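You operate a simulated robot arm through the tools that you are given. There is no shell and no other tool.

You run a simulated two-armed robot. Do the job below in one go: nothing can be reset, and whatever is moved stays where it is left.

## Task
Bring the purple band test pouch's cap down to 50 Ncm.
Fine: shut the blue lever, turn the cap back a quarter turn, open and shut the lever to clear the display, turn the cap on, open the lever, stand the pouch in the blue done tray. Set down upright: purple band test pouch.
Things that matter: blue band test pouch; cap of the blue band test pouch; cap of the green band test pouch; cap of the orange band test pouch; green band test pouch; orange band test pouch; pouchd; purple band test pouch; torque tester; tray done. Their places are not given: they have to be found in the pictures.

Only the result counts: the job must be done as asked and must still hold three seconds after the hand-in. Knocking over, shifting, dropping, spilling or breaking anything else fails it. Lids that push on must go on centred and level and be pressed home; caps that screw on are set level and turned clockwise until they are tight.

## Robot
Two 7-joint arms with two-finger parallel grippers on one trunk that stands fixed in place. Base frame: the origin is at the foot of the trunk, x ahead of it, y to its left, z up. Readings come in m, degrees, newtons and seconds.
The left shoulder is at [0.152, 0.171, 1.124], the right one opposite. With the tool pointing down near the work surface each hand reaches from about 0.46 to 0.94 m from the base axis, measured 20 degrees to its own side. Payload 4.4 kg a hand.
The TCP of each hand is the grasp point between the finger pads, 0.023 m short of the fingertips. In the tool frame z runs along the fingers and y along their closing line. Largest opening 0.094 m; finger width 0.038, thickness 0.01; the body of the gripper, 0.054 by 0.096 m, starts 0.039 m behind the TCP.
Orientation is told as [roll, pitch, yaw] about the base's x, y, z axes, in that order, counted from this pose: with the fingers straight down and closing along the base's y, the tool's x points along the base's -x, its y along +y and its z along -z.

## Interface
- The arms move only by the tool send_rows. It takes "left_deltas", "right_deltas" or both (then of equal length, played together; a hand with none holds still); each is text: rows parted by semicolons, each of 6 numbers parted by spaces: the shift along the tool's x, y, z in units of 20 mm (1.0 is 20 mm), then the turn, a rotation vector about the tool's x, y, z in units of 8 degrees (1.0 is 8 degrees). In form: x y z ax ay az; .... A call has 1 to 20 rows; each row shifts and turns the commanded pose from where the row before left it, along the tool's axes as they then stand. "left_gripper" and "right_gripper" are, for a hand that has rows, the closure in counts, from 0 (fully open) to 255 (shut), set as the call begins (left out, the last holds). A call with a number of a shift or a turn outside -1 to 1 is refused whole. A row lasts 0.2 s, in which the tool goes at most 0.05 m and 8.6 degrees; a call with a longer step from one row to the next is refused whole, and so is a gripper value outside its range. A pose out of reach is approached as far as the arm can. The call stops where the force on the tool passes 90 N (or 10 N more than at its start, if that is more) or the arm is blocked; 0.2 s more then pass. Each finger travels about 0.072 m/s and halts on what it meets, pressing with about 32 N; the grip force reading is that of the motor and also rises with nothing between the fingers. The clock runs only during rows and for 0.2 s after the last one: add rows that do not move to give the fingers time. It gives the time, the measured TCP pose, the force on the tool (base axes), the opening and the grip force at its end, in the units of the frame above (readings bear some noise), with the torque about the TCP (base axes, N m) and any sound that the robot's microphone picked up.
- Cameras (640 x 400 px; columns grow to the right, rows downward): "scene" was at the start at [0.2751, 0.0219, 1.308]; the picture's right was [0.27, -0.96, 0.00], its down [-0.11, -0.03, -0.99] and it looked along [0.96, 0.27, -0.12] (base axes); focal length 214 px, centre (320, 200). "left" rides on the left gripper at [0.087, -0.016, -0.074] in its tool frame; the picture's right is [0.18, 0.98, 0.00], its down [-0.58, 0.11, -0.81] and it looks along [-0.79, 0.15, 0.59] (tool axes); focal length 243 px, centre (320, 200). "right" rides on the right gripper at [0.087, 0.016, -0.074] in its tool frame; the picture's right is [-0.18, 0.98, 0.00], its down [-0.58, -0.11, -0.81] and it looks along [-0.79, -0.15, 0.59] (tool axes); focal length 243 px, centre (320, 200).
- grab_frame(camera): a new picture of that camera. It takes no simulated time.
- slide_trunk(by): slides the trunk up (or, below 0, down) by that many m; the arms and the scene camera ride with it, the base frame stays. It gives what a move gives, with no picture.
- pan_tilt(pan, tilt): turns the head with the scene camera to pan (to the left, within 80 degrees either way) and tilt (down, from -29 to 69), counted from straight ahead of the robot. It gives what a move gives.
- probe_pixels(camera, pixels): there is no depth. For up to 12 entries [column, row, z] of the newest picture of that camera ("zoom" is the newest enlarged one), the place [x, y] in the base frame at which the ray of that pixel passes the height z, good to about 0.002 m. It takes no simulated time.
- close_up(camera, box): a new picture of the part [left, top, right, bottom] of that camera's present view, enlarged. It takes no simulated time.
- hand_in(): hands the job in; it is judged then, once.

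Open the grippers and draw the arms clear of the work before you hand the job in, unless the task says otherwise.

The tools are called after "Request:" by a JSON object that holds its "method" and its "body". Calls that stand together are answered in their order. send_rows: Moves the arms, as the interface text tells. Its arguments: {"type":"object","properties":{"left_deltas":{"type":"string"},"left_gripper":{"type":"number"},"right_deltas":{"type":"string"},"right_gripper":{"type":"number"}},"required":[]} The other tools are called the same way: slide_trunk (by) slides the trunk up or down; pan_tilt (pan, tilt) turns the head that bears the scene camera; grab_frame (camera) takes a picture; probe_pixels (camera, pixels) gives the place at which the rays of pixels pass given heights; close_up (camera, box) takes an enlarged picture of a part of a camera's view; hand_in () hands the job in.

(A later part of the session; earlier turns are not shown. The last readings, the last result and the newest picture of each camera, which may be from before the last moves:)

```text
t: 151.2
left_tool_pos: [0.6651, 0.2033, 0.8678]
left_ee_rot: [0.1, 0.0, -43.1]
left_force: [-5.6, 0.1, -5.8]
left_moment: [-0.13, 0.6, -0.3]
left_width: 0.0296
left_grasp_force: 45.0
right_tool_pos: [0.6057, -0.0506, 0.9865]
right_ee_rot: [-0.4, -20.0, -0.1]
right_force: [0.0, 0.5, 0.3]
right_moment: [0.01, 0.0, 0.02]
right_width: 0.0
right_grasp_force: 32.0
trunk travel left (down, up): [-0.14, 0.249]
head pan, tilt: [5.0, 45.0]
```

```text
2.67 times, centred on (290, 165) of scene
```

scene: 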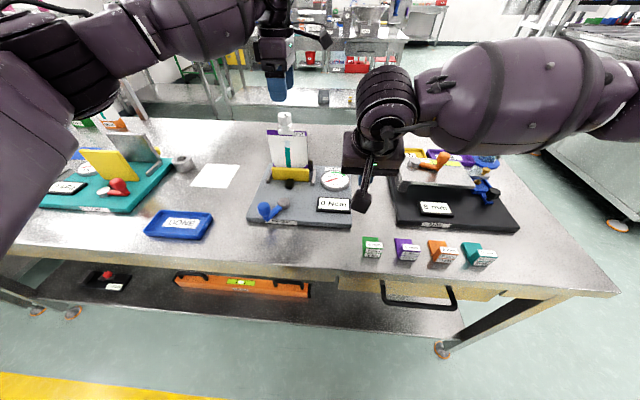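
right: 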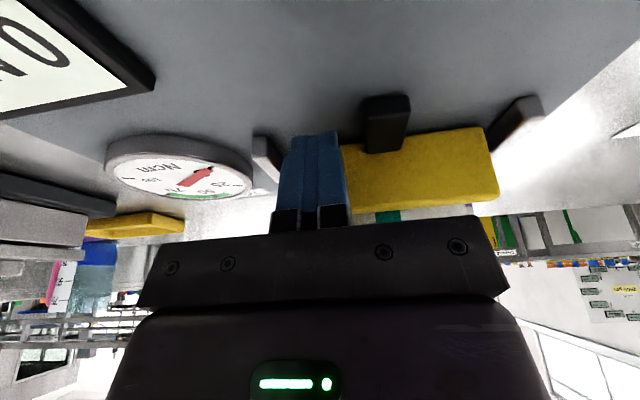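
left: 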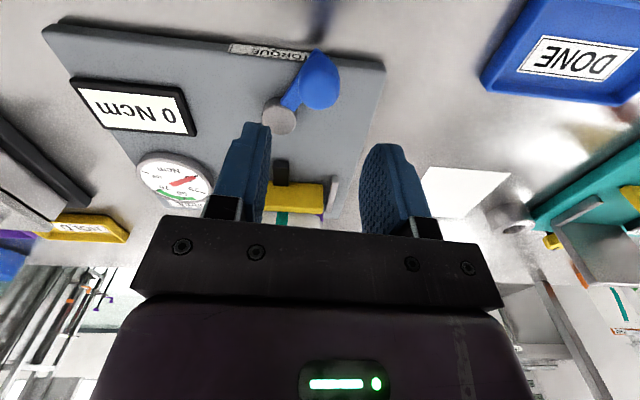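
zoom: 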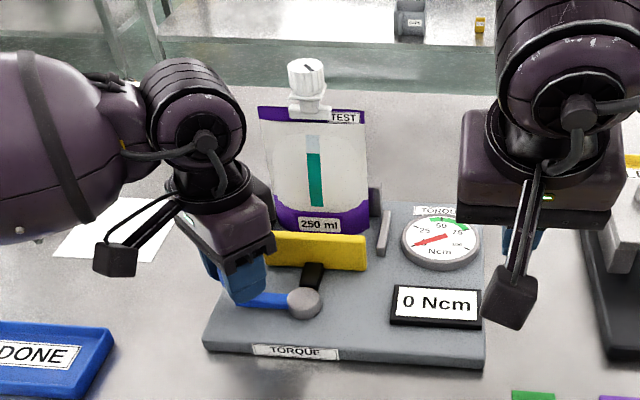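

Lever fully open, as at the start. I now swing it shut again.

Request:
{"method": "send_rows", "body": {"left_deltas": "0.331 -0.315 0 0 0 -0.625;0.315 -0.331 0 0 0 -0.625;0.297 -0.347 0 0 0 -0.625;0.278 -0.363 0 0 0 -0.625"}}

Request:
{"method": "send_rows", "body": {"left_deltas": "0.259 -0.377 0 0 0 -0.625;0.239 -0.390 0 0 0 -0.625;0.218 -0.402 0 0 0 -0.5;0.08 -0.151 0 0 0 0;0 0 0 0 0 0"}}

Request:
{"method": "send_rows", "body": {"left_deltas": "0.08 -0.151 0 0 0 0;0.08 -0.151 0 0 0 0;0 0 0 0 0 0"}}

```text
t: 152.2
left_tool_pos: [0.6314, 0.1959, 0.8678]
left_ee_rot: [0.1, 0.0, -22.9]
left_force: [4.5, 1.5, -3.6]
left_moment: [-0.71, -0.51, 0.28]
left_width: 0.0293
left_grasp_force: 45.4
right_tool_pos: [0.6058, -0.0504, 0.9865]
right_ee_rot: [-0.4, -20.0, -0.1]
right_force: [0.3, -0.7, 0.2]
right_moment: [0.04, 0.0, 0.0]
right_width: 0.0
right_grasp_force: 32.3
trunk travel left (down, up): [-0.14, 0.249]
head pan, tilt: [5.0, 45.0]
```

```text
t: 153.4
left_tool_pos: [0.6067, 0.1757, 0.8686]
left_ee_rot: [0.0, 0.0, -9.1]
left_force: [-0.2, -1.1, 0.4]
left_moment: [-0.01, -0.09, 0.04]
left_width: 0.0277
left_grasp_force: 44.8
right_tool_pos: [0.6063, -0.0506, 0.9883]
right_ee_rot: [-0.4, -19.9, -0.1]
right_force: [-0.2, 0.2, -0.3]
right_moment: [0.01, 0.01, -0.02]
right_width: 0.0
right_grasp_force: 32.0
trunk travel left (down, up): [-0.14, 0.249]
head pan, tilt: [5.0, 45.0]
```

```text
t: 154.2
left_tool_pos: [0.6045, 0.174, 0.868]
left_ee_rot: [0.2, -0.2, -8.9]
left_force: [13.1, 16.7, 4.3]
left_moment: [0.15, 0.06, 0.9]
left_width: 0.0276
left_grasp_force: 45.2
right_tool_pos: [0.6056, -0.0479, 0.9877]
right_ee_rot: [-0.6, -19.9, -0.1]
right_force: [0.1, 0.4, 0.7]
right_moment: [0.0, 0.0, 0.02]
right_width: 0.0
right_grasp_force: 32.0
trunk travel left (down, up): [-0.14, 0.249]
head pan, tilt: [5.0, 45.0]
```

At the stop with about 21 N. I press a bit more, then release and raise the left hand.

Request:
{"method": "send_rows", "body": {"left_deltas": "0.08 -0.2 0 0 0 0;0 0 0 0 0 0"}}

Request:
{"method": "send_rows", "body": {"left_deltas": "0 0 0 0 0 0;0 0 0 0 0 0;0 0 0 0 0 0;0 0 -1 0 0 0;0 0 -1 0 0 0;0 0 -1 0 0 0;0 0 -1 0 0 0;0 0 -1 0 0 0;0 0 -1 0 0 0;0 0 -1 0 0 0;0 0 -1 0 0 0;0 0 -1 0 0 0;0 0 -1 0 0 0;0 0 -1 0 0 0;0 0 0 0 0 0", "left_gripper": 119}}

Request:
{"method": "grab_frame", "body": {"camera": "left"}}

Request:
{"method": "close_up", "body": {"camera": "scene", "box": [220, 90, 360, 240]}}

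```text
t: 154.8
left_tool_pos: [0.6043, 0.1737, 0.8685]
left_ee_rot: [0.3, -0.3, -8.6]
left_force: [28.2, 43.9, 12.5]
left_moment: [0.17, 0.6, 0.58]
left_width: 0.0275
left_grasp_force: 45.2
right_tool_pos: [0.607, -0.0486, 0.9868]
right_ee_rot: [-0.6, -19.8, 0.1]
right_force: [0.3, 0.6, 0.7]
right_moment: [0.01, 0.0, -0.02]
right_width: 0.0
right_grasp_force: 31.7
trunk travel left (down, up): [-0.14, 0.249]
head pan, tilt: [5.0, 45.0]
```

```text
t: 158.0
left_tool_pos: [0.6, 0.1671, 1.0879]
left_ee_rot: [0.0, -0.1, -9.1]
left_force: [0.9, -0.6, 0.2]
left_moment: [0.0, 0.0, 0.02]
left_width: 0.0503
left_grasp_force: 0.0
right_tool_pos: [0.6045, -0.0511, 0.9868]
right_ee_rot: [-0.4, -19.9, -0.1]
right_force: [-1.0, 0.3, 0.0]
right_moment: [0.01, 0.0, -0.02]
right_width: 0.0
right_grasp_force: 31.9
trunk travel left (down, up): [-0.14, 0.249]
head pan, tilt: [5.0, 45.0]
```

```text
taken
```

left: 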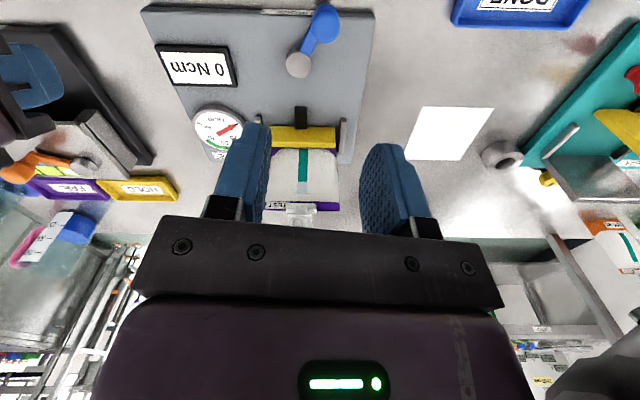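

```text
2.67 times, centred on (290, 165) of scene
```

zoom: 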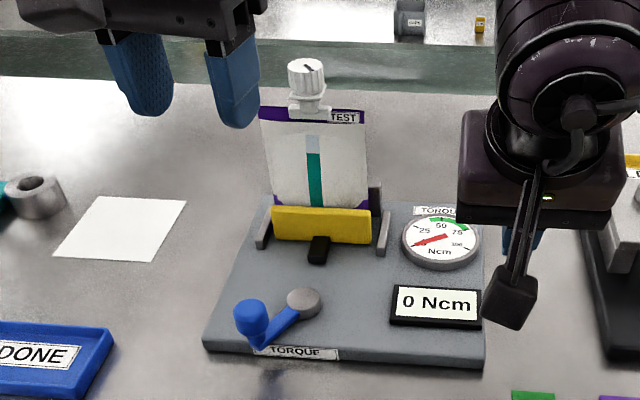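

Lever shut, display 0 Ncm. The left hand goes back above the cap and turns to yaw 90°.

Request:
{"method": "send_rows", "body": {"left_deltas": "-0.99 0.024 0 0 0 0;-0.99 0.024 0 0 0 0;-0.99 0.024 0 0 0 0;-0.99 0.024 0 0 0 0;-0.99 0.024 0 0 0 0;-0.99 0.024 0 0 0 0;-0.99 0.024 0 0 0 0;-0.99 0.024 0 0 0 0;-0.99 0.024 0 0 0 0;-0.99 0.024 0 0 0 0;0 0 0 0 0 0", "left_gripper": 60}}

Request:
{"method": "send_rows", "body": {"left_deltas": "0 0 0 0 0 -0.953;0 0 0 0 0 -0.953;0 0 0 0 0 -0.953;0 0 0 0 0 -0.953;0 0 0 0 0 -0.953;0 0 0 0 0 -0.953;0 0 0 0 0 -0.953;0 0 0 0 0 -0.953;0 0 0 0 0 -0.953;0 0 0 0 0 -0.953;0 0 0 0 0 -0.953;0 0 0 0 0 -0.953;0 0 0 0 0 -0.953;0 0 0 0 0 0"}}

Request:
{"method": "grab_frame", "body": {"camera": "left"}}

```text
t: 160.4
left_tool_pos: [0.7976, 0.1394, 1.0885]
left_ee_rot: [0.0, -0.1, -9.0]
left_force: [0.3, -0.5, -0.6]
left_moment: [-0.02, 0.01, 0.0]
left_width: 0.072
left_grasp_force: 0.0
right_tool_pos: [0.6055, -0.0504, 0.9869]
right_ee_rot: [-0.4, -20.0, -0.1]
right_force: [-0.5, 0.3, 0.7]
right_moment: [0.01, 0.01, 0.0]
right_width: 0.0
right_grasp_force: 32.7
trunk travel left (down, up): [-0.14, 0.249]
head pan, tilt: [5.0, 45.0]
```

```text
t: 163.4
left_tool_pos: [0.7961, 0.1405, 1.0875]
left_ee_rot: [0.0, 0.0, 90.1]
left_force: [1.1, -0.9, 0.8]
left_moment: [0.01, 0.02, 0.01]
left_width: 0.0719
left_grasp_force: 0.0
right_tool_pos: [0.6051, -0.0516, 0.9868]
right_ee_rot: [-0.4, -20.0, -0.2]
right_force: [0.6, -0.3, -0.9]
right_moment: [0.0, 0.02, -0.02]
right_width: 0.0001
right_grasp_force: 32.1
trunk travel left (down, up): [-0.14, 0.249]
head pan, tilt: [5.0, 45.0]
```

```text
taken
```

left: 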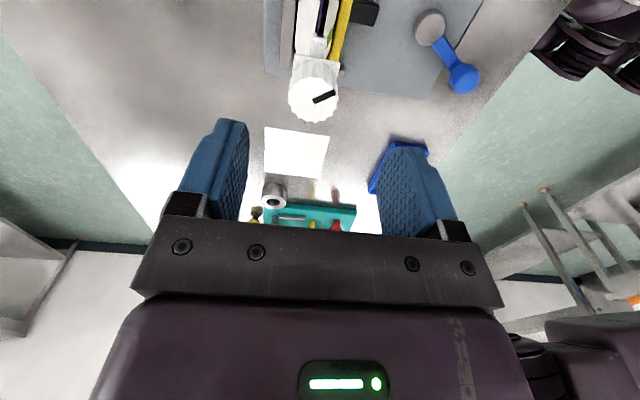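

Cap is 4 mm toward +x of the hand axis; I'll correct that. First the right hand returns to press the jaw, by the same path as before.

Request:
{"method": "send_rows", "body": {"right_deltas": "-0.425 0.98 0.734 0 0 0;-0.425 0.98 0.734 0 0 0;-0.425 0.98 0.734 0 0 0;-0.425 0.98 0.734 0 0 0;-0.425 0.98 0.734 0 0 0;-0.425 0.98 0.734 0 0 0;-0.425 0.98 0.734 0 0 0;-0.425 0.98 0.734 0 0 0;0 0 0 0 0 0"}}

Request:
{"method": "send_rows", "body": {"right_deltas": "0.11 0 0.74 0 0 0;0.11 0 0.74 0 0 0;0.11 0 0.74 0 0 0;0 0 0 0 0 0"}}

Request:
{"method": "send_rows", "body": {"right_deltas": "-0.38 0 0.137 0 0 0;-0.38 0 0.137 0 0 0;-0.2 0 0.073 0 0 0;0 0 0 0 0 0"}}

```text
t: 165.4
left_tool_pos: [0.7964, 0.1402, 1.0883]
left_ee_rot: [-0.1, -0.1, 90.0]
left_force: [-0.2, -0.3, -0.4]
left_moment: [-0.02, 0.03, -0.01]
left_width: 0.0718
left_grasp_force: 0.1
right_tool_pos: [0.7115, 0.1049, 0.8977]
right_ee_rot: [-0.4, -20.0, -0.1]
right_force: [0.6, -0.2, -0.5]
right_moment: [-0.02, 0.0, 0.0]
right_width: 0.0003
right_grasp_force: 31.7
trunk travel left (down, up): [-0.14, 0.249]
head pan, tilt: [5.0, 45.0]
```

```text
t: 166.4
left_tool_pos: [0.7961, 0.1419, 1.0883]
left_ee_rot: [-0.1, 0.0, 89.9]
left_force: [-0.3, 0.3, -0.9]
left_moment: [-0.01, -0.03, 0.01]
left_width: 0.072
left_grasp_force: 0.0
right_tool_pos: [0.72, 0.1049, 0.8536]
right_ee_rot: [-0.4, -19.9, -0.1]
right_force: [0.5, -0.3, 0.6]
right_moment: [-0.03, 0.02, 0.0]
right_width: 0.0
right_grasp_force: 32.4
trunk travel left (down, up): [-0.14, 0.249]
head pan, tilt: [5.0, 45.0]
```

```text
t: 167.4
left_tool_pos: [0.798, 0.1387, 1.0875]
left_ee_rot: [0.1, 0.0, 89.9]
left_force: [-0.1, 0.0, -0.7]
left_moment: [0.0, 0.01, -0.02]
left_width: 0.0719
left_grasp_force: 0.0
right_tool_pos: [0.7392, 0.1052, 0.8534]
right_ee_rot: [-0.4, -19.9, -0.1]
right_force: [0.0, 0.1, -0.7]
right_moment: [-0.02, 0.0, -0.01]
right_width: 0.0002
right_grasp_force: 32.0
trunk travel left (down, up): [-0.14, 0.249]
head pan, tilt: [5.0, 45.0]
```

The right tips are just before contact (x 0.739). I press on by two 4 mm steps.

Request:
{"method": "send_rows", "body": {"right_deltas": "-0.19 0 0.068 0 0 0;0 0 0 0 0 0"}}

Request:
{"method": "send_rows", "body": {"right_deltas": "-0.19 0 0.068 0 0 0;0 0 0 0 0 0"}}

Request:
{"method": "grab_frame", "body": {"camera": "left"}}

```text
t: 168.0
left_tool_pos: [0.7972, 0.1402, 1.0896]
left_ee_rot: [-0.1, -0.1, 90.0]
left_force: [0.2, 0.3, 1.3]
left_moment: [0.02, -0.02, 0.02]
left_width: 0.0718
left_grasp_force: 0.1
right_tool_pos: [0.7415, 0.105, 0.8533]
right_ee_rot: [-0.4, -19.9, 0.0]
right_force: [-16.4, -4.7, -0.3]
right_moment: [-0.12, 0.21, -0.12]
right_width: 0.0002
right_grasp_force: 32.3
trunk travel left (down, up): [-0.14, 0.249]
head pan, tilt: [5.0, 45.0]
```

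```text
t: 168.6
left_tool_pos: [0.7924, 0.1401, 1.0917]
left_ee_rot: [-0.3, -0.1, 89.9]
left_force: [0.1, 0.5, 0.4]
left_moment: [0.02, 0.01, 0.01]
left_width: 0.0718
left_grasp_force: 0.0
right_tool_pos: [0.7427, 0.104, 0.8546]
right_ee_rot: [-0.5, -19.7, 0.1]
right_force: [-49.9, -14.4, -0.8]
right_moment: [-0.67, 0.81, -0.42]
right_width: 0.0002
right_grasp_force: 32.1
trunk travel left (down, up): [-0.14, 0.249]
head pan, tilt: [5.0, 45.0]
```

```text
taken
```

left: 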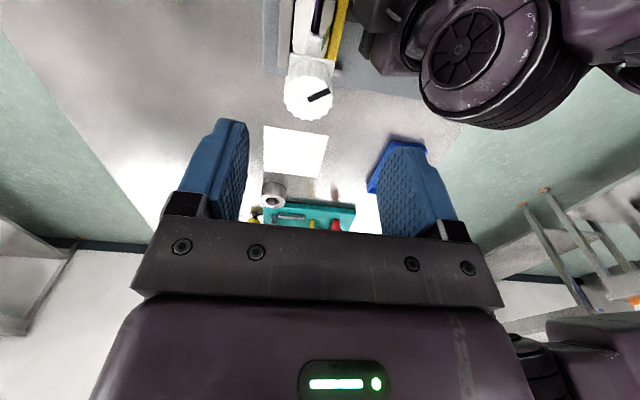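

Pressing flexed the robot so the left hand is now 7 mm short in x (cap at column 309). I correct by +7 mm x and lower to z ≈ 1.023.

Request:
{"method": "send_rows", "body": {"left_deltas": "0 -0.35 0 0 0 0;0 0 0.86 0 0 0;0 0 0.86 0 0 0;0 0 0.86 0 0 0;0 0 0.86 0 0 0;0 0 0 0 0 0"}}

Request:
{"method": "grab_frame", "body": {"camera": "left"}}

```text
t: 170.0
left_tool_pos: [0.8008, 0.1396, 1.0203]
left_ee_rot: [-0.1, -0.2, 89.9]
left_force: [0.2, -0.5, -0.1]
left_moment: [0.0, 0.01, 0.04]
left_width: 0.0719
left_grasp_force: 0.2
right_tool_pos: [0.7415, 0.1038, 0.8544]
right_ee_rot: [-0.3, -19.6, 0.0]
right_force: [-54.7, -12.0, -9.3]
right_moment: [-0.46, 1.08, -0.33]
right_width: 0.0
right_grasp_force: 32.0
trunk travel left (down, up): [-0.14, 0.249]
head pan, tilt: [5.0, 45.0]
```

```text
taken
```

left: 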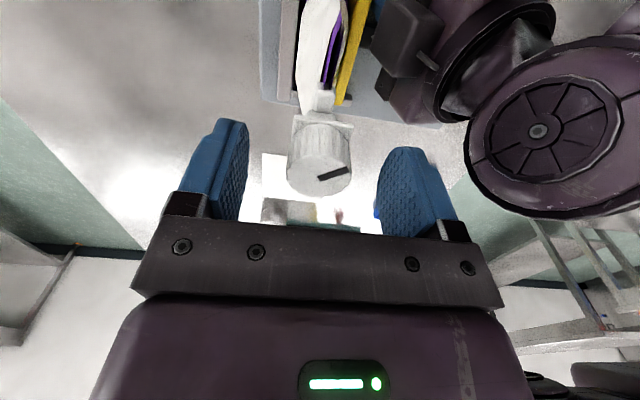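

Cap centred at column 319. I raise 2 mm and close on the cap.

Request:
{"method": "send_rows", "body": {"left_deltas": "0 0 -0.13 0 0 0;0 0 0 0 0 0"}}

Request:
{"method": "send_rows", "body": {"left_deltas": "0 0 0 0 0 0;0 0 0 0 0 0;0 0 0 0 0 0;0 0 0 0 0 0", "left_gripper": 255}}

Request:
{"method": "close_up", "body": {"camera": "left", "box": [230, 60, 410, 240]}}

```text
t: 170.6
left_tool_pos: [0.8009, 0.1399, 1.0246]
left_ee_rot: [-0.1, 0.0, 89.9]
left_force: [-0.2, 1.0, -0.7]
left_moment: [0.0, 0.0, 0.0]
left_width: 0.0719
left_grasp_force: 0.0
right_tool_pos: [0.7425, 0.1045, 0.8542]
right_ee_rot: [-0.3, -19.6, 0.0]
right_force: [-54.4, -12.5, -10.2]
right_moment: [-0.35, 1.12, -0.36]
right_width: 0.0
right_grasp_force: 32.2
trunk travel left (down, up): [-0.14, 0.249]
head pan, tilt: [5.0, 45.0]
```

```text
t: 171.6
left_tool_pos: [0.8011, 0.139, 1.0237]
left_ee_rot: [-0.2, -0.1, 90.1]
left_force: [-0.9, -1.0, -0.1]
left_moment: [0.01, 0.1, 0.04]
left_width: 0.0315
left_grasp_force: 32.1
right_tool_pos: [0.742, 0.1055, 0.8537]
right_ee_rot: [-0.2, -19.6, 0.0]
right_force: [-54.2, -12.9, -10.3]
right_moment: [-0.25, 1.08, -0.31]
right_width: 0.0002
right_grasp_force: 32.2
trunk travel left (down, up): [-0.14, 0.249]
head pan, tilt: [5.0, 45.0]
```

```text
2.22 times, centred on (320, 150) of left
```

zoom: 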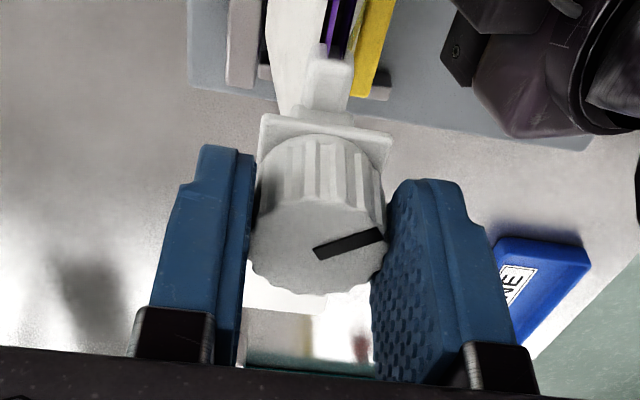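

Cap gripped. I turn it clockwise 48° first, then read the display.

Request:
{"method": "send_rows", "body": {"left_deltas": "0 0 0 0 0 0.6;0 0 0 0 0 0.6;0 0 0 0 0 0.6;0 0 0 0 0 0.6;0 0 0 0 0 0.6;0 0 0 0 0 0.6;0 0 0 0 0 0.6;0 0 0 0 0 0.6;0 0 0 0 0 0.6;0 0 0 0 0 0.6;0 0 0 0 0 0"}}

Request:
{"method": "close_up", "body": {"camera": "scene", "box": [220, 60, 360, 240]}}

Request:
{"method": "close_up", "body": {"camera": "left", "box": [230, 60, 410, 240]}}

```text
t: 174.0
left_tool_pos: [0.801, 0.1397, 1.0259]
left_ee_rot: [-0.1, -0.2, 41.9]
left_force: [-5.6, -1.5, 5.7]
left_moment: [-0.27, 0.66, 0.0]
left_width: 0.0315
left_grasp_force: 31.9
right_tool_pos: [0.7416, 0.1038, 0.8538]
right_ee_rot: [-0.3, -19.5, -0.1]
right_force: [-51.0, -9.9, -13.7]
right_moment: [-0.26, 1.13, -0.27]
right_width: 0.0
right_grasp_force: 32.1
trunk travel left (down, up): [-0.14, 0.249]
head pan, tilt: [5.0, 45.0]
```

```text
2.22 times, centred on (290, 150) of scene
```

zoom: 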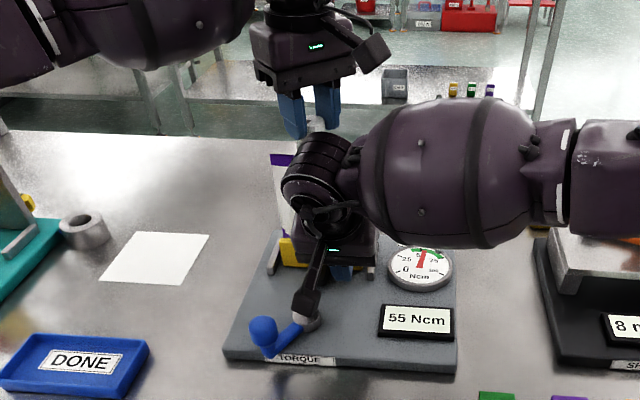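

```text
2.22 times, centred on (320, 150) of left
```

zoom: 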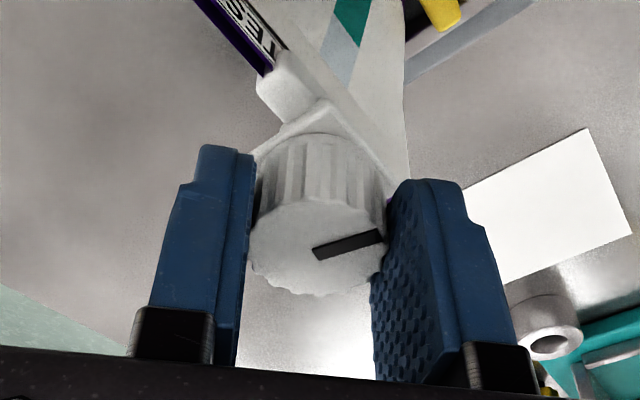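

The display already shows 55 Ncm, 5 over the target, and it holds the peak. To hit 50 properly I repeat: let go, turn the open hand to yaw 0, regrip, and turn the cap back a quarter turn again.

Request:
{"method": "send_rows", "body": {"left_deltas": "0 0 0 0 0 0;0 0 0 0 0 0;0 0 0 0 0 0;0 0 0 0 0 0.87;0 0 0 0 0 0.87;0 0 0 0 0 0.87;0 0 0 0 0 0.87;0 0 0 0 0 0.87;0 0 0 0 0 0.88;0 0 0 0 0 0", "left_gripper": 60}}

Request:
{"method": "close_up", "body": {"camera": "left", "box": [230, 60, 410, 240]}}

Request:
{"method": "close_up", "body": {"camera": "scene", "box": [280, 140, 370, 220]}}

```text
t: 176.2
left_tool_pos: [0.8016, 0.1396, 1.0242]
left_ee_rot: [0.0, -0.1, -0.1]
left_force: [-0.1, 0.3, -0.1]
left_moment: [0.0, 0.0, 0.01]
left_width: 0.072
left_grasp_force: 0.2
right_tool_pos: [0.742, 0.1049, 0.8545]
right_ee_rot: [-0.3, -19.6, 0.0]
right_force: [-54.6, -12.1, -8.2]
right_moment: [-0.22, 1.05, -0.33]
right_width: 0.0001
right_grasp_force: 31.6
trunk travel left (down, up): [-0.14, 0.249]
head pan, tilt: [5.0, 45.0]
```

```text
2.22 times, centred on (320, 150) of left
```

zoom: 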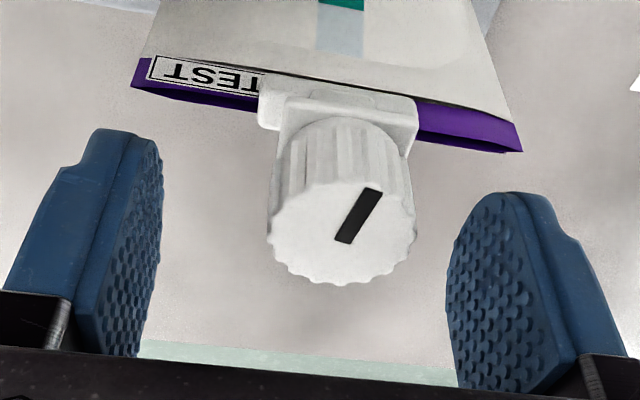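

```text
5.00 times, centred on (325, 180) of scene
```

zoom: 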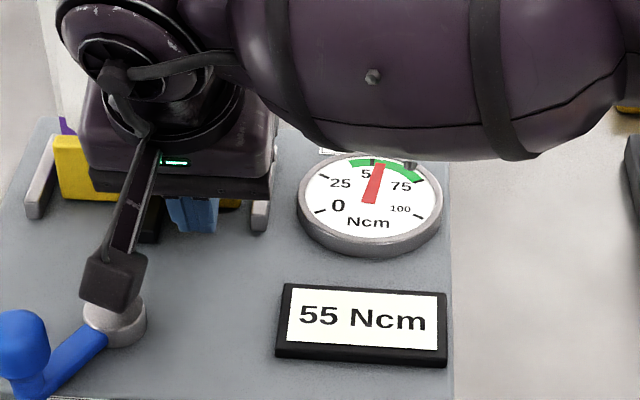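

Display and needle hold 55. The cap is about 4 mm toward +y of the hand; I centre, close, and turn back 90°.

Request:
{"method": "send_rows", "body": {"left_deltas": "0 0.2 0 0 0 0;0 0 0 0 0 0"}}

Request:
{"method": "send_rows", "body": {"left_deltas": "0 0 0 0 0 0;0 0 0 0 0 0;0 0 0 0 0 0;0 0 0 0 0 0", "left_gripper": 255}}

Request:
{"method": "send_rows", "body": {"left_deltas": "0 0 0 0 0 -0.6;0 0 0 0 0 -0.6;0 0 0 0 0 -0.75;0 0 0 0 0 -0.75;0 0 0 0 0 -0.75;0 0 0 0 0 -0.75;0 0 0 0 0 -0.75;0 0 0 0 0 -0.75;0 0 0 0 0 -0.75;0 0 0 0 0 -0.75;0 0 0 0 0 -0.75;0 0 0 0 0 -0.75;0 0 0 0 0 -0.75;0 0 0 0 0 -0.75;0 0 0 0 0 -0.75;0 0 0 0 0 -0.3;0 0 0 0 0 0"}}

Request:
{"method": "close_up", "body": {"camera": "left", "box": [230, 60, 410, 240]}}

Request:
{"method": "close_up", "body": {"camera": "scene", "box": [220, 60, 360, 240]}}

```text
t: 176.8
left_tool_pos: [0.8008, 0.1443, 1.0243]
left_ee_rot: [0.1, -0.2, 0.1]
left_force: [0.2, 0.3, 0.7]
left_moment: [-0.03, 0.0, -0.02]
left_width: 0.0719
left_grasp_force: 0.0
right_tool_pos: [0.7424, 0.1049, 0.8547]
right_ee_rot: [-0.3, -19.5, 0.0]
right_force: [-53.2, -12.0, -9.7]
right_moment: [-0.17, 1.04, -0.31]
right_width: 0.0
right_grasp_force: 32.2
trunk travel left (down, up): [-0.14, 0.249]
head pan, tilt: [5.0, 45.0]
```

```text
t: 177.8
left_tool_pos: [0.8019, 0.1445, 1.0248]
left_ee_rot: [0.1, -0.1, 0.1]
left_force: [0.3, 0.2, 1.0]
left_moment: [0.03, -0.02, 0.02]
left_width: 0.032
left_grasp_force: 32.1
right_tool_pos: [0.7416, 0.105, 0.8535]
right_ee_rot: [-0.3, -19.7, 0.1]
right_force: [-55.8, -13.2, -9.2]
right_moment: [-0.2, 1.07, -0.32]
right_width: 0.0
right_grasp_force: 31.8
trunk travel left (down, up): [-0.14, 0.249]
head pan, tilt: [5.0, 45.0]
```

```text
t: 181.4
left_tool_pos: [0.8003, 0.1445, 1.0252]
left_ee_rot: [-0.1, -0.1, 90.1]
left_force: [-4.3, 1.1, 0.2]
left_moment: [0.19, 0.35, -0.35]
left_width: 0.0325
left_grasp_force: 31.8
right_tool_pos: [0.741, 0.1056, 0.8545]
right_ee_rot: [-0.3, -19.7, -0.1]
right_force: [-52.6, -12.0, -10.4]
right_moment: [-0.19, 1.08, -0.31]
right_width: 0.0002
right_grasp_force: 32.0
trunk travel left (down, up): [-0.14, 0.249]
head pan, tilt: [5.0, 45.0]
```

```text
2.22 times, centred on (320, 150) of left
```

zoom: 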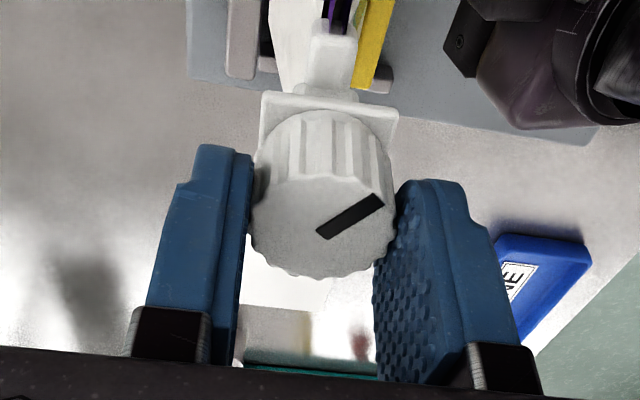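

```text
2.22 times, centred on (290, 150) of scene
```

zoom: 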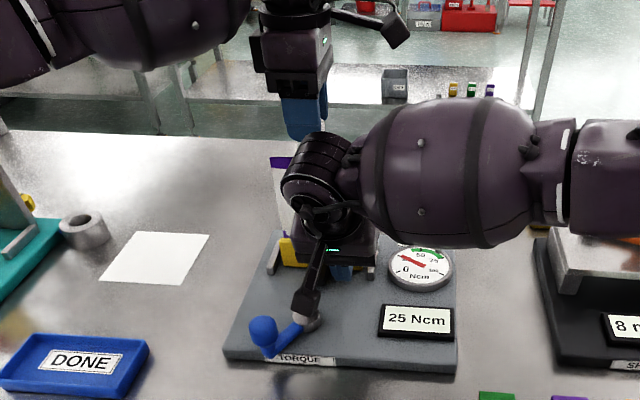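

Display now reads 25 and a residual −0.35 N m remains; the mark shows the cap slipped some 24° in the fingers, so it's probably at ~108° back, past its free end. I ease the hand 8° clockwise and look at display and torque.

Request:
{"method": "send_rows", "body": {"left_deltas": "0 0 0 0 0 0.5;0 0 0 0 0 0.5;0 0 0 0 0 0"}}

Request:
{"method": "close_up", "body": {"camera": "left", "box": [230, 60, 410, 240]}}

Request:
{"method": "close_up", "body": {"camera": "scene", "box": [220, 60, 360, 240]}}

```text
t: 182.2
left_tool_pos: [0.8014, 0.1446, 1.0251]
left_ee_rot: [-0.1, -0.1, 82.0]
left_force: [1.0, 0.7, 2.3]
left_moment: [-0.03, 0.09, 0.0]
left_width: 0.0325
left_grasp_force: 31.7
right_tool_pos: [0.7419, 0.1057, 0.8551]
right_ee_rot: [-0.3, -19.5, 0.0]
right_force: [-52.3, -11.0, -10.1]
right_moment: [-0.2, 1.07, -0.28]
right_width: 0.0
right_grasp_force: 31.9
trunk travel left (down, up): [-0.14, 0.249]
head pan, tilt: [5.0, 45.0]
```

```text
2.22 times, centred on (320, 150) of left
```

zoom: 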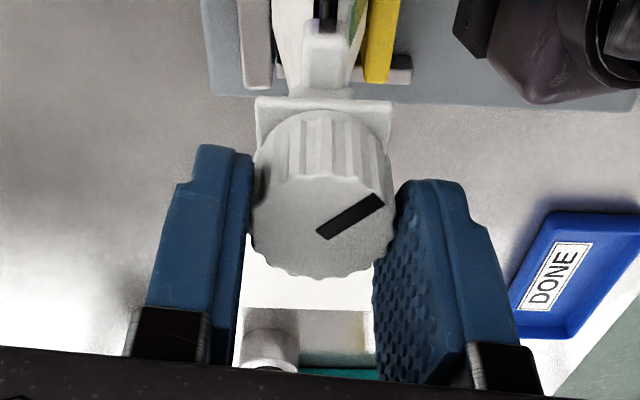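

```text
2.22 times, centred on (290, 150) of scene
```

zoom: 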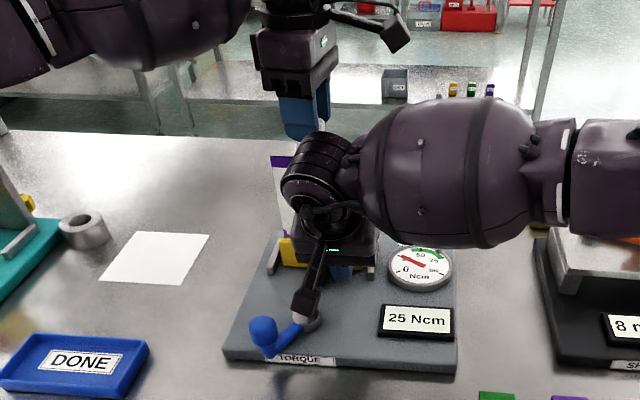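

The display keeps 25 with no torque on the cap. To learn how it behaves I turn clockwise in small steps and look at it each time.

Request:
{"method": "send_rows", "body": {"left_deltas": "0 0 0 0 0 0.4;0 0 0 0 0 0.4;0 0 0 0 0 0.4;0 0 0 0 0 0.4"}}

Request:
{"method": "close_up", "body": {"camera": "scene", "box": [280, 140, 370, 220]}}

Request:
{"method": "send_rows", "body": {"left_deltas": "0 0 0 0 0 0.4;0 0 0 0 0 0.4;0 0 0 0 0 0.4;0 0 0 0 0 0.4"}}

Request:
{"method": "close_up", "body": {"camera": "scene", "box": [280, 140, 370, 220]}}

Request:
{"method": "close_up", "body": {"camera": "left", "box": [230, 60, 410, 240]}}

```text
t: 183.2
left_tool_pos: [0.8009, 0.1444, 1.0246]
left_ee_rot: [-0.2, -0.1, 69.3]
left_force: [3.0, 0.7, 5.7]
left_moment: [-0.06, -0.2, 0.02]
left_width: 0.0325
left_grasp_force: 32.0
right_tool_pos: [0.742, 0.1047, 0.8546]
right_ee_rot: [-0.3, -19.6, 0.0]
right_force: [-53.3, -10.8, -11.1]
right_moment: [-0.2, 1.05, -0.28]
right_width: 0.0
right_grasp_force: 31.5
trunk travel left (down, up): [-0.14, 0.249]
head pan, tilt: [5.0, 45.0]
```

```text
5.00 times, centred on (325, 180) of scene
```

zoom: 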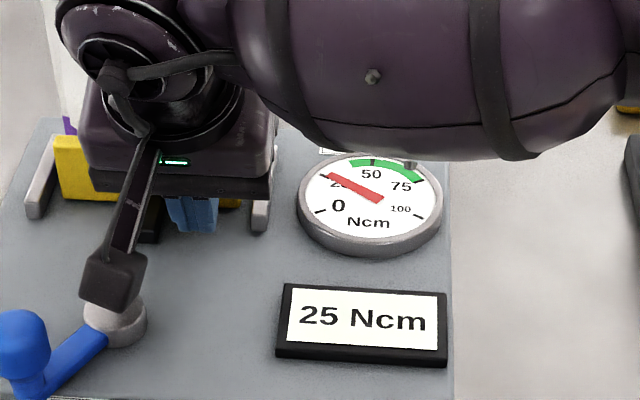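

```text
t: 184.2
left_tool_pos: [0.8017, 0.1428, 1.0245]
left_ee_rot: [0.0, -0.2, 56.4]
left_force: [2.4, -0.1, 5.8]
left_moment: [-0.13, -0.17, 0.01]
left_width: 0.0325
left_grasp_force: 31.4
right_tool_pos: [0.7427, 0.1039, 0.8547]
right_ee_rot: [-0.3, -19.6, 0.0]
right_force: [-51.7, -9.6, -9.7]
right_moment: [-0.21, 1.04, -0.3]
right_width: 0.0
right_grasp_force: 31.5
trunk travel left (down, up): [-0.14, 0.249]
head pan, tilt: [5.0, 45.0]
```

```text
5.00 times, centred on (325, 180) of scene
```

zoom: 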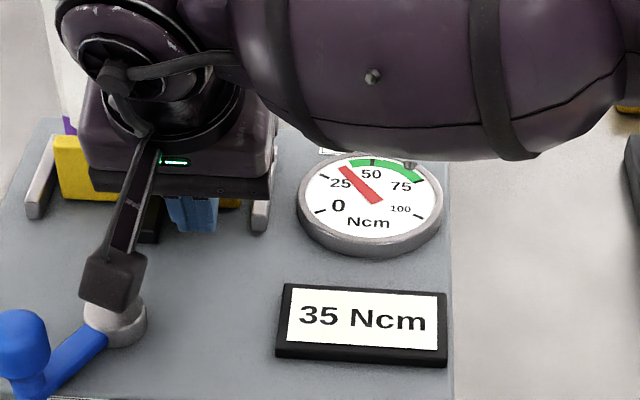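

```text
2.22 times, centred on (320, 150) of left
```

zoom: 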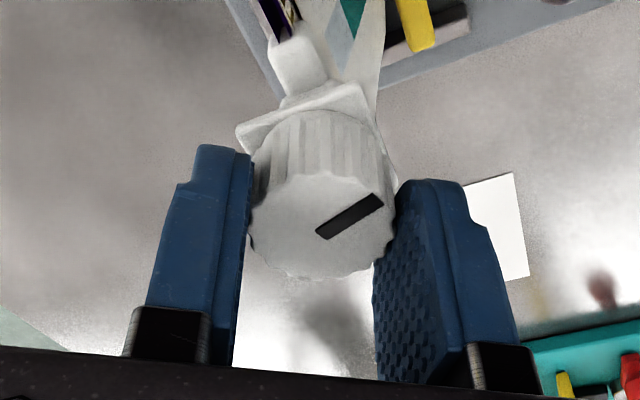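

The display works in steps of 5: 25 at yaw 69°, 35 at yaw 56°, with hardly any physical torque. To follow the procedure cleanly I turn the cap back to near its loose end, then clear the display with the lever and tighten in small steps.

Request:
{"method": "send_rows", "body": {"left_deltas": "0 0 0 0 0 -0.6;0 0 0 0 0 -0.6;0 0 0 0 0 -0.6;0 0 0 0 0 -0.6;0 0 0 0 0 -0.6;0 0 0 0 0 -0.4;0 0 0 0 0 0"}}

Request:
{"method": "close_up", "body": {"camera": "scene", "box": [280, 140, 370, 220]}}

Request:
{"method": "close_up", "body": {"camera": "left", "box": [230, 60, 410, 240]}}

```text
t: 185.8
left_tool_pos: [0.8011, 0.1438, 1.0241]
left_ee_rot: [-0.3, -0.1, 83.8]
left_force: [0.6, 1.3, 4.4]
left_moment: [0.08, 0.17, 0.0]
left_width: 0.0325
left_grasp_force: 32.2
right_tool_pos: [0.7407, 0.1045, 0.8544]
right_ee_rot: [-0.3, -19.6, -0.1]
right_force: [-52.4, -9.5, -10.2]
right_moment: [-0.14, 1.03, -0.27]
right_width: 0.0
right_grasp_force: 32.0
trunk travel left (down, up): [-0.14, 0.249]
head pan, tilt: [5.0, 45.0]
```

```text
5.00 times, centred on (325, 180) of scene
```

zoom: 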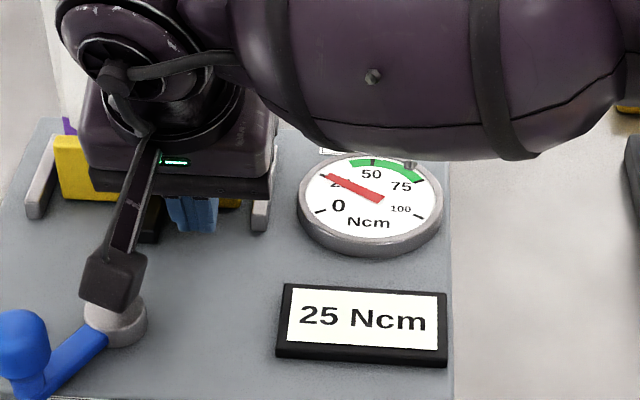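

```text
2.22 times, centred on (320, 150) of left
```

zoom: 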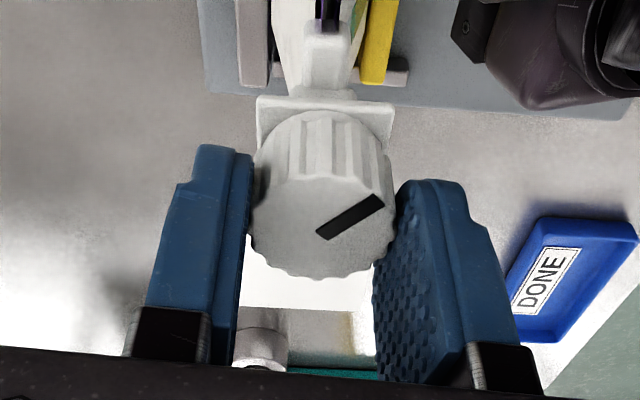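

The display falls back to 25 rather than 0, so it carries a stale offset until cleared. I release the cap, lift, and withdraw the right hand to work the lever again.

Request:
{"method": "send_rows", "body": {"left_deltas": "0 0 0 0 0 0;0 0 0 0 0 0;0 0 0 0 0 0;0 0 -0.8 0 0 0;0 0 -0.8 0 0 0;0 0 -0.8 0 0 0;0 0 -0.8 0 0 0;0 0 0 0 0 0", "left_gripper": 60}}

Request:
{"method": "send_rows", "body": {"right_deltas": "0.47 0 -0.17 0 0 0;0.47 0 -0.17 0 0 0;0.47 0 -0.17 0 0 0;0.3 -0.3 -0.8 0 0 0;0.3 -0.5 -0.8 0 0 0;0.3 -0.8 -0.8 0 0 0;0.3 -0.9 -0.8 0 0 0;0.3 -0.9 -0.8 0 0 0;0.3 -0.9 -0.8 0 0 0;0.3 -0.9 -0.8 0 0 0;0.3 -0.9 -0.8 0 0 0;0.3 -0.9 -0.8 0 0 0;0.3 -0.9 -0.8 0 0 0;0 0 0 0 0 0"}}

Request:
{"method": "close_up", "body": {"camera": "scene", "box": [220, 80, 360, 240]}}

```text
t: 187.6
left_tool_pos: [0.8013, 0.144, 1.0893]
left_ee_rot: [-0.2, -0.1, 83.7]
left_force: [0.0, 0.4, 1.3]
left_moment: [-0.02, 0.01, 0.01]
left_width: 0.0719
left_grasp_force: 0.1
right_tool_pos: [0.7421, 0.1037, 0.8551]
right_ee_rot: [-0.3, -19.6, 0.0]
right_force: [-53.8, -10.9, -7.8]
right_moment: [-0.2, 1.01, -0.33]
right_width: 0.0
right_grasp_force: 32.4
trunk travel left (down, up): [-0.14, 0.249]
head pan, tilt: [5.0, 45.0]
```

```text
t: 190.6
left_tool_pos: [0.8047, 0.1447, 1.0846]
left_ee_rot: [0.0, 0.0, 83.8]
left_force: [0.0, 0.4, -1.1]
left_moment: [0.01, 0.01, 0.04]
left_width: 0.0719
left_grasp_force: 0.1
right_tool_pos: [0.6059, -0.0516, 0.9845]
right_ee_rot: [-0.5, -19.9, -0.1]
right_force: [0.4, 0.7, 0.7]
right_moment: [-0.02, 0.03, 0.0]
right_width: 0.0
right_grasp_force: 32.0
trunk travel left (down, up): [-0.14, 0.249]
head pan, tilt: [5.0, 45.0]
```

```text
2.50 times, centred on (290, 160) of scene
```

zoom: 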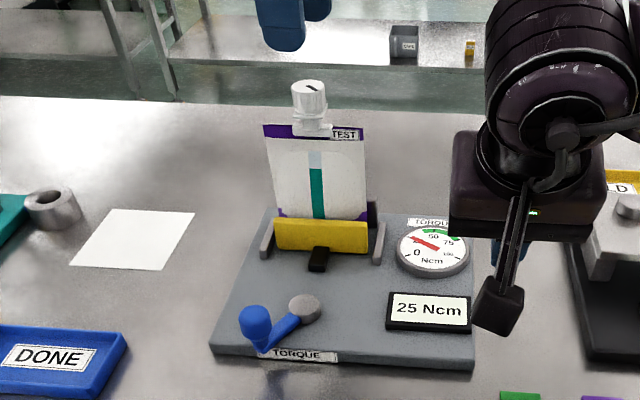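

Display still 25. The left hand goes to the knob again.

Request:
{"method": "send_rows", "body": {"left_deltas": "-0.024 0.916 0 0 0 0;-0.024 0.916 0 0 0 0;-0.024 0.916 0 0 0 0;-0.024 0.916 0 0 0 0;-0.024 0.916 0 0 0 0;-0.024 0.916 0 0 0 0;-0.024 0.916 0 0 0 0;-0.024 0.916 0 0 0 0;-0.024 0.916 0 0 0 0;-0.024 0.916 0 0 0 0;-0.024 0.916 0 0 0 0;0 0 0 0 0 0", "left_gripper": 119}}

Request:
{"method": "send_rows", "body": {"left_deltas": "0 0 0 0 0 0.915;0 0 0 0 0 0.915;0 0 0 0 0 0.915;0 0 0 0 0 0.915;0 0 0 0 0 0.915;0 0 0 0 0 0.915;0 0 0 0 0 0.915;0 0 0 0 0 0.915;0 0 0 0 0 0.915;0 0 0 0 0 0.915;0 0 0 0 0 0.915;0 0 0 0 0 0.915;0 0 0.9 0 0 0;0 0 0.9 0 0 0;0 0 0.9 0 0 0;0 0 0.9 0 0 0;0 0 0.9 0 0 0;0 0 0.9 0 0 0;0 0 0.9 0 0 0;0 0 0 0 0 0"}}

Request:
{"method": "grab_frame", "body": {"camera": "left"}}

```text
t: 193.2
left_tool_pos: [0.6049, 0.1734, 1.0847]
left_ee_rot: [0.0, 0.0, 83.6]
left_force: [-0.3, 0.3, 0.6]
left_moment: [-0.01, -0.03, 0.0]
left_width: 0.0501
left_grasp_force: 0.0
right_tool_pos: [0.6048, -0.0502, 0.984]
right_ee_rot: [-0.3, -19.9, -0.1]
right_force: [0.4, 1.3, 0.1]
right_moment: [-0.03, -0.04, 0.02]
right_width: 0.0
right_grasp_force: 32.4
trunk travel left (down, up): [-0.14, 0.249]
head pan, tilt: [5.0, 45.0]
```

```text
t: 197.4
left_tool_pos: [0.6046, 0.1716, 0.9601]
left_ee_rot: [0.0, -0.1, -4.1]
left_force: [-0.4, 0.6, -0.4]
left_moment: [0.04, 0.02, 0.0]
left_width: 0.0503
left_grasp_force: 0.2
right_tool_pos: [0.6053, -0.0513, 0.9862]
right_ee_rot: [-0.4, -20.0, -0.1]
right_force: [0.1, 0.4, 0.0]
right_moment: [-0.02, -0.02, 0.02]
right_width: 0.0
right_grasp_force: 32.3
trunk travel left (down, up): [-0.14, 0.249]
head pan, tilt: [5.0, 45.0]
```

```text
taken
```

left: 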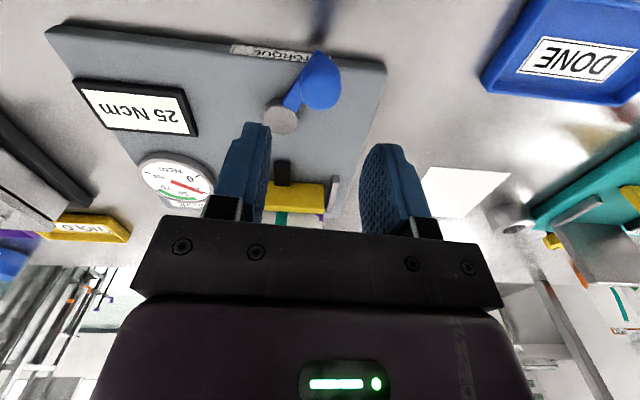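

The knob is centred at (321,82). I lower, grip and swing the lever open along the arc as before.

Request:
{"method": "send_rows", "body": {"left_deltas": "0 0 0.91 0 0 0;0 0 0.91 0 0 0;0 0 0.91 0 0 0;0 0 0.91 0 0 0;0 0 0.91 0 0 0;0 0 0 0 0 0"}}

Request:
{"method": "send_rows", "body": {"left_deltas": "0 0 0 0 0 0;0 0 0 0 0 0;0 0 0 0 0 0", "left_gripper": 255}}

Request:
{"method": "send_rows", "body": {"left_deltas": "-0.235 0.392 0 0 0 0.625;-0.256 0.379 0 0 0 0.625;-0.275 0.365 0 0 0 0.625;-0.294 0.350 0 0 0 0.625;-0.312 0.334 0 0 0 0.625;-0.329 0.317 0 0 0 0.625;-0.345 0.300 0 0 0 0.625;-0.27 0.21 0 0 0 0.5;0 0 0 0 0 0"}}

Request:
{"method": "close_up", "body": {"camera": "scene", "box": [220, 80, 360, 240]}}

```text
t: 198.8
left_tool_pos: [0.6039, 0.1711, 0.8686]
left_ee_rot: [0.0, -0.1, -4.1]
left_force: [-0.3, 0.5, -0.3]
left_moment: [0.02, -0.02, 0.02]
left_width: 0.0503
left_grasp_force: 0.0
right_tool_pos: [0.6069, -0.0512, 0.9862]
right_ee_rot: [-0.4, -20.1, -0.1]
right_force: [0.7, -0.1, 0.6]
right_moment: [-0.01, 0.01, -0.01]
right_width: 0.0
right_grasp_force: 32.1
trunk travel left (down, up): [-0.14, 0.249]
head pan, tilt: [5.0, 45.0]
```

```text
t: 199.6
left_tool_pos: [0.605, 0.1727, 0.8685]
left_ee_rot: [0.1, -0.1, -4.2]
left_force: [0.1, 5.2, -0.3]
left_moment: [0.09, 0.05, -0.06]
left_width: 0.028
left_grasp_force: 44.7
right_tool_pos: [0.6059, -0.0507, 0.9845]
right_ee_rot: [-0.4, -20.0, -0.1]
right_force: [-0.5, -0.8, -0.5]
right_moment: [0.0, -0.01, -0.02]
right_width: 0.0003
right_grasp_force: 31.7
trunk travel left (down, up): [-0.14, 0.249]
head pan, tilt: [5.0, 45.0]
```

```text
t: 201.6
left_tool_pos: [0.6634, 0.2038, 0.8682]
left_ee_rot: [0.1, 0.0, -43.2]
left_force: [-5.8, 0.7, -8.8]
left_moment: [-0.07, 0.74, -0.46]
left_width: 0.0294
left_grasp_force: 45.1
right_tool_pos: [0.6064, -0.0523, 0.9853]
right_ee_rot: [-0.4, -19.9, -0.1]
right_force: [0.9, 0.4, 0.3]
right_moment: [-0.03, -0.02, -0.01]
right_width: 0.0
right_grasp_force: 31.7
trunk travel left (down, up): [-0.14, 0.249]
head pan, tilt: [5.0, 45.0]
```

```text
2.50 times, centred on (290, 160) of scene
```

zoom: 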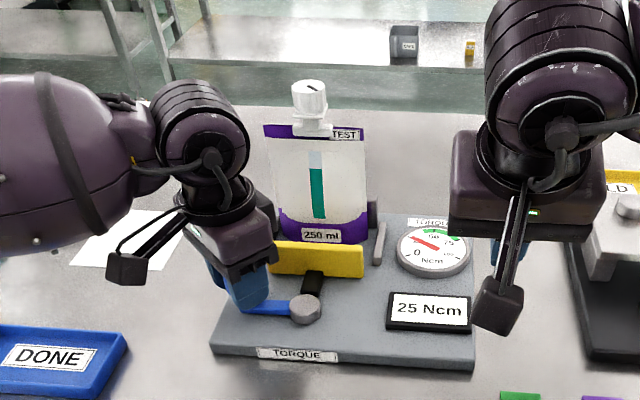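

Lever open; the display still shows 25. I shut the lever and see whether it clears.

Request:
{"method": "send_rows", "body": {"left_deltas": "0.331 -0.315 0 0 0 -0.625;0.315 -0.331 0 0 0 -0.625;0.297 -0.347 0 0 0 -0.625;0.278 -0.363 0 0 0 -0.625;0.259 -0.377 0 0 0 -0.625;0.239 -0.390 0 0 0 -0.625;0.218 -0.402 0 0 0 -0.5;0.08 -0.151 0 0 0 0;0 0 0 0 0 0"}}

Request:
{"method": "send_rows", "body": {"left_deltas": "0.08 -0.151 0 0 0 0;0.08 -0.151 0 0 0 0;0.08 -0.2 0 0 0 0;0 0 0 0 0 0"}}

Request:
{"method": "close_up", "body": {"camera": "scene", "box": [220, 80, 360, 240]}}

```text
t: 203.6
left_tool_pos: [0.6061, 0.1763, 0.8691]
left_ee_rot: [0.0, 0.0, -9.2]
left_force: [8.7, -5.3, -0.9]
left_moment: [-0.19, -0.03, 0.07]
left_width: 0.0277
left_grasp_force: 45.7
right_tool_pos: [0.6068, -0.0509, 0.9849]
right_ee_rot: [-0.4, -20.0, -0.1]
right_force: [-0.3, 1.1, 0.1]
right_moment: [-0.01, -0.03, 0.01]
right_width: 0.0001
right_grasp_force: 32.0
trunk travel left (down, up): [-0.14, 0.249]
head pan, tilt: [5.0, 45.0]
```

```text
t: 204.6
left_tool_pos: [0.6048, 0.1716, 0.8697]
left_ee_rot: [0.3, -0.4, -8.7]
left_force: [38.5, 40.3, 12.2]
left_moment: [0.05, 0.43, 0.49]
left_width: 0.0278
left_grasp_force: 44.8
right_tool_pos: [0.6075, -0.048, 0.984]
right_ee_rot: [-0.6, -19.9, 0.0]
right_force: [0.0, 0.1, 0.3]
right_moment: [-0.01, 0.01, 0.03]
right_width: 0.0
right_grasp_force: 32.1
trunk travel left (down, up): [-0.14, 0.249]
head pan, tilt: [5.0, 45.0]
```

```text
2.50 times, centred on (290, 160) of scene
```

zoom: 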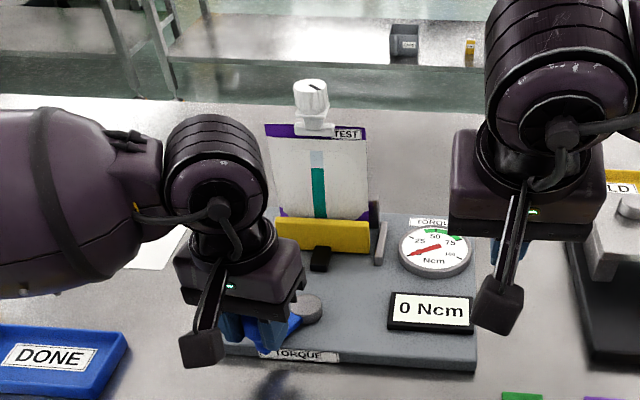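

Display cleared to 0 with the lever shut. I release the knob, rise and go above the cap at yaw 90°.

Request:
{"method": "send_rows", "body": {"left_deltas": "0 0 0 0 0 0;0 0 0 0 0 0;0 0 0 0 0 0;0 0 -1 0 0 0;0 0 -1 0 0 0;0 0 -1 0 0 0;0 0 -1 0 0 0;0 0 -1 0 0 0;0 0 -1 0 0 0;0 0 -1 0 0 0;0 0 -1 0 0 0;0 0 -1 0 0 0;0 0 -1 0 0 0;0 0 -1 0 0 0;0 0 0 0 0 0", "left_gripper": 119}}

Request:
{"method": "send_rows", "body": {"left_deltas": "-0.99 0.024 0 0 0 0;-0.99 0.024 0 0 0 0;-0.99 0.024 0 0 0 0;-0.99 0.024 0 0 0 0;-0.99 0.024 0 0 0 0;-0.99 0.024 0 0 0 0;-0.99 0.024 0 0 0 0;-0.99 0.024 0 0 0 0;-0.99 0.024 0 0 0 0;-0.99 0.024 0 0 0 0;0 0 0 0 0 0", "left_gripper": 60}}

Request:
{"method": "send_rows", "body": {"left_deltas": "0 0 0 0 0 -0.953;0 0 0 0 0 -0.953;0 0 0 0 0 -0.953;0 0 0 0 0 -0.953;0 0 0 0 0 -0.953;0 0 0 0 0 -0.953;0 0 0 0 0 -0.953;0 0 0 0 0 -0.953;0 0 0 0 0 -0.953;0 0 0 0 0 -0.953;0 0 0 0 0 -0.953;0 0 0 0 0 -0.953;0 0 0 0 0 -0.953;0 0 0 0 0 0"}}

Request:
{"method": "send_rows", "body": {"right_deltas": "-0.425 0.98 0.734 0 0 0;-0.425 0.98 0.734 0 0 0;-0.425 0.98 0.734 0 0 0;-0.425 0.98 0.734 0 0 0;-0.425 0.98 0.734 0 0 0;-0.425 0.98 0.734 0 0 0;-0.425 0.98 0.734 0 0 0;-0.425 0.98 0.734 0 0 0;0 0 0 0 0 0"}}

Request:
{"method": "grab_frame", "body": {"camera": "left"}}

```text
t: 207.8
left_tool_pos: [0.5997, 0.1659, 1.0892]
left_ee_rot: [-0.1, 0.0, -9.1]
left_force: [-0.5, 0.1, -0.2]
left_moment: [0.0, 0.04, -0.01]
left_width: 0.0502
left_grasp_force: 0.0
right_tool_pos: [0.6066, -0.0515, 0.9851]
right_ee_rot: [-0.4, -19.8, -0.2]
right_force: [0.5, -0.2, 0.3]
right_moment: [-0.04, 0.02, 0.0]
right_width: 0.0001
right_grasp_force: 32.0
trunk travel left (down, up): [-0.14, 0.249]
head pan, tilt: [5.0, 45.0]
```

```text
t: 210.2
left_tool_pos: [0.7963, 0.1402, 1.0887]
left_ee_rot: [-0.1, -0.1, -9.2]
left_force: [0.1, -0.4, 0.5]
left_moment: [-0.03, 0.01, 0.02]
left_width: 0.072
left_grasp_force: 0.0
right_tool_pos: [0.6052, -0.0515, 0.9858]
right_ee_rot: [-0.5, -20.0, -0.1]
right_force: [0.4, -0.5, 0.4]
right_moment: [0.02, 0.01, 0.0]
right_width: 0.0
right_grasp_force: 32.0
trunk travel left (down, up): [-0.14, 0.249]
head pan, tilt: [5.0, 45.0]
```

```text
t: 213.2
left_tool_pos: [0.7959, 0.1394, 1.0889]
left_ee_rot: [-0.1, 0.1, 90.0]
left_force: [-0.4, -0.7, 0.2]
left_moment: [-0.01, 0.02, -0.04]
left_width: 0.0717
left_grasp_force: 0.0
right_tool_pos: [0.6062, -0.0513, 0.9852]
right_ee_rot: [-0.4, -20.0, -0.1]
right_force: [-0.4, -0.6, -0.8]
right_moment: [0.01, 0.0, -0.01]
right_width: 0.0
right_grasp_force: 31.6
trunk travel left (down, up): [-0.14, 0.249]
head pan, tilt: [5.0, 45.0]
```

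```text
t: 215.2
left_tool_pos: [0.7954, 0.1392, 1.0893]
left_ee_rot: [-0.1, 0.1, 89.8]
left_force: [0.5, -0.5, 0.2]
left_moment: [-0.01, -0.02, 0.01]
left_width: 0.0719
left_grasp_force: 0.1
right_tool_pos: [0.7108, 0.1052, 0.8973]
right_ee_rot: [-0.4, -20.1, -0.2]
right_force: [-0.2, -0.2, -0.1]
right_moment: [0.01, 0.01, 0.0]
right_width: 0.0
right_grasp_force: 32.8
trunk travel left (down, up): [-0.14, 0.249]
head pan, tilt: [5.0, 45.0]
```

```text
taken
```

left: 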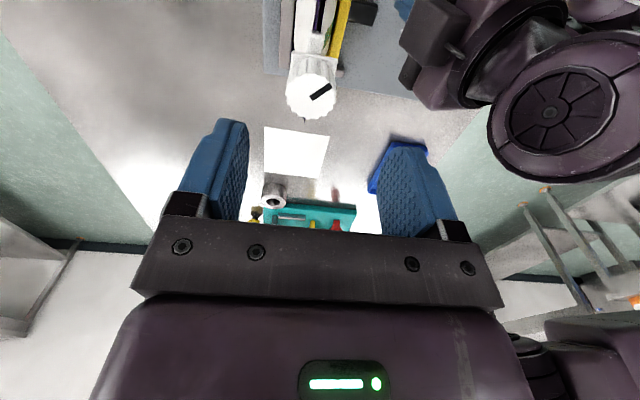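

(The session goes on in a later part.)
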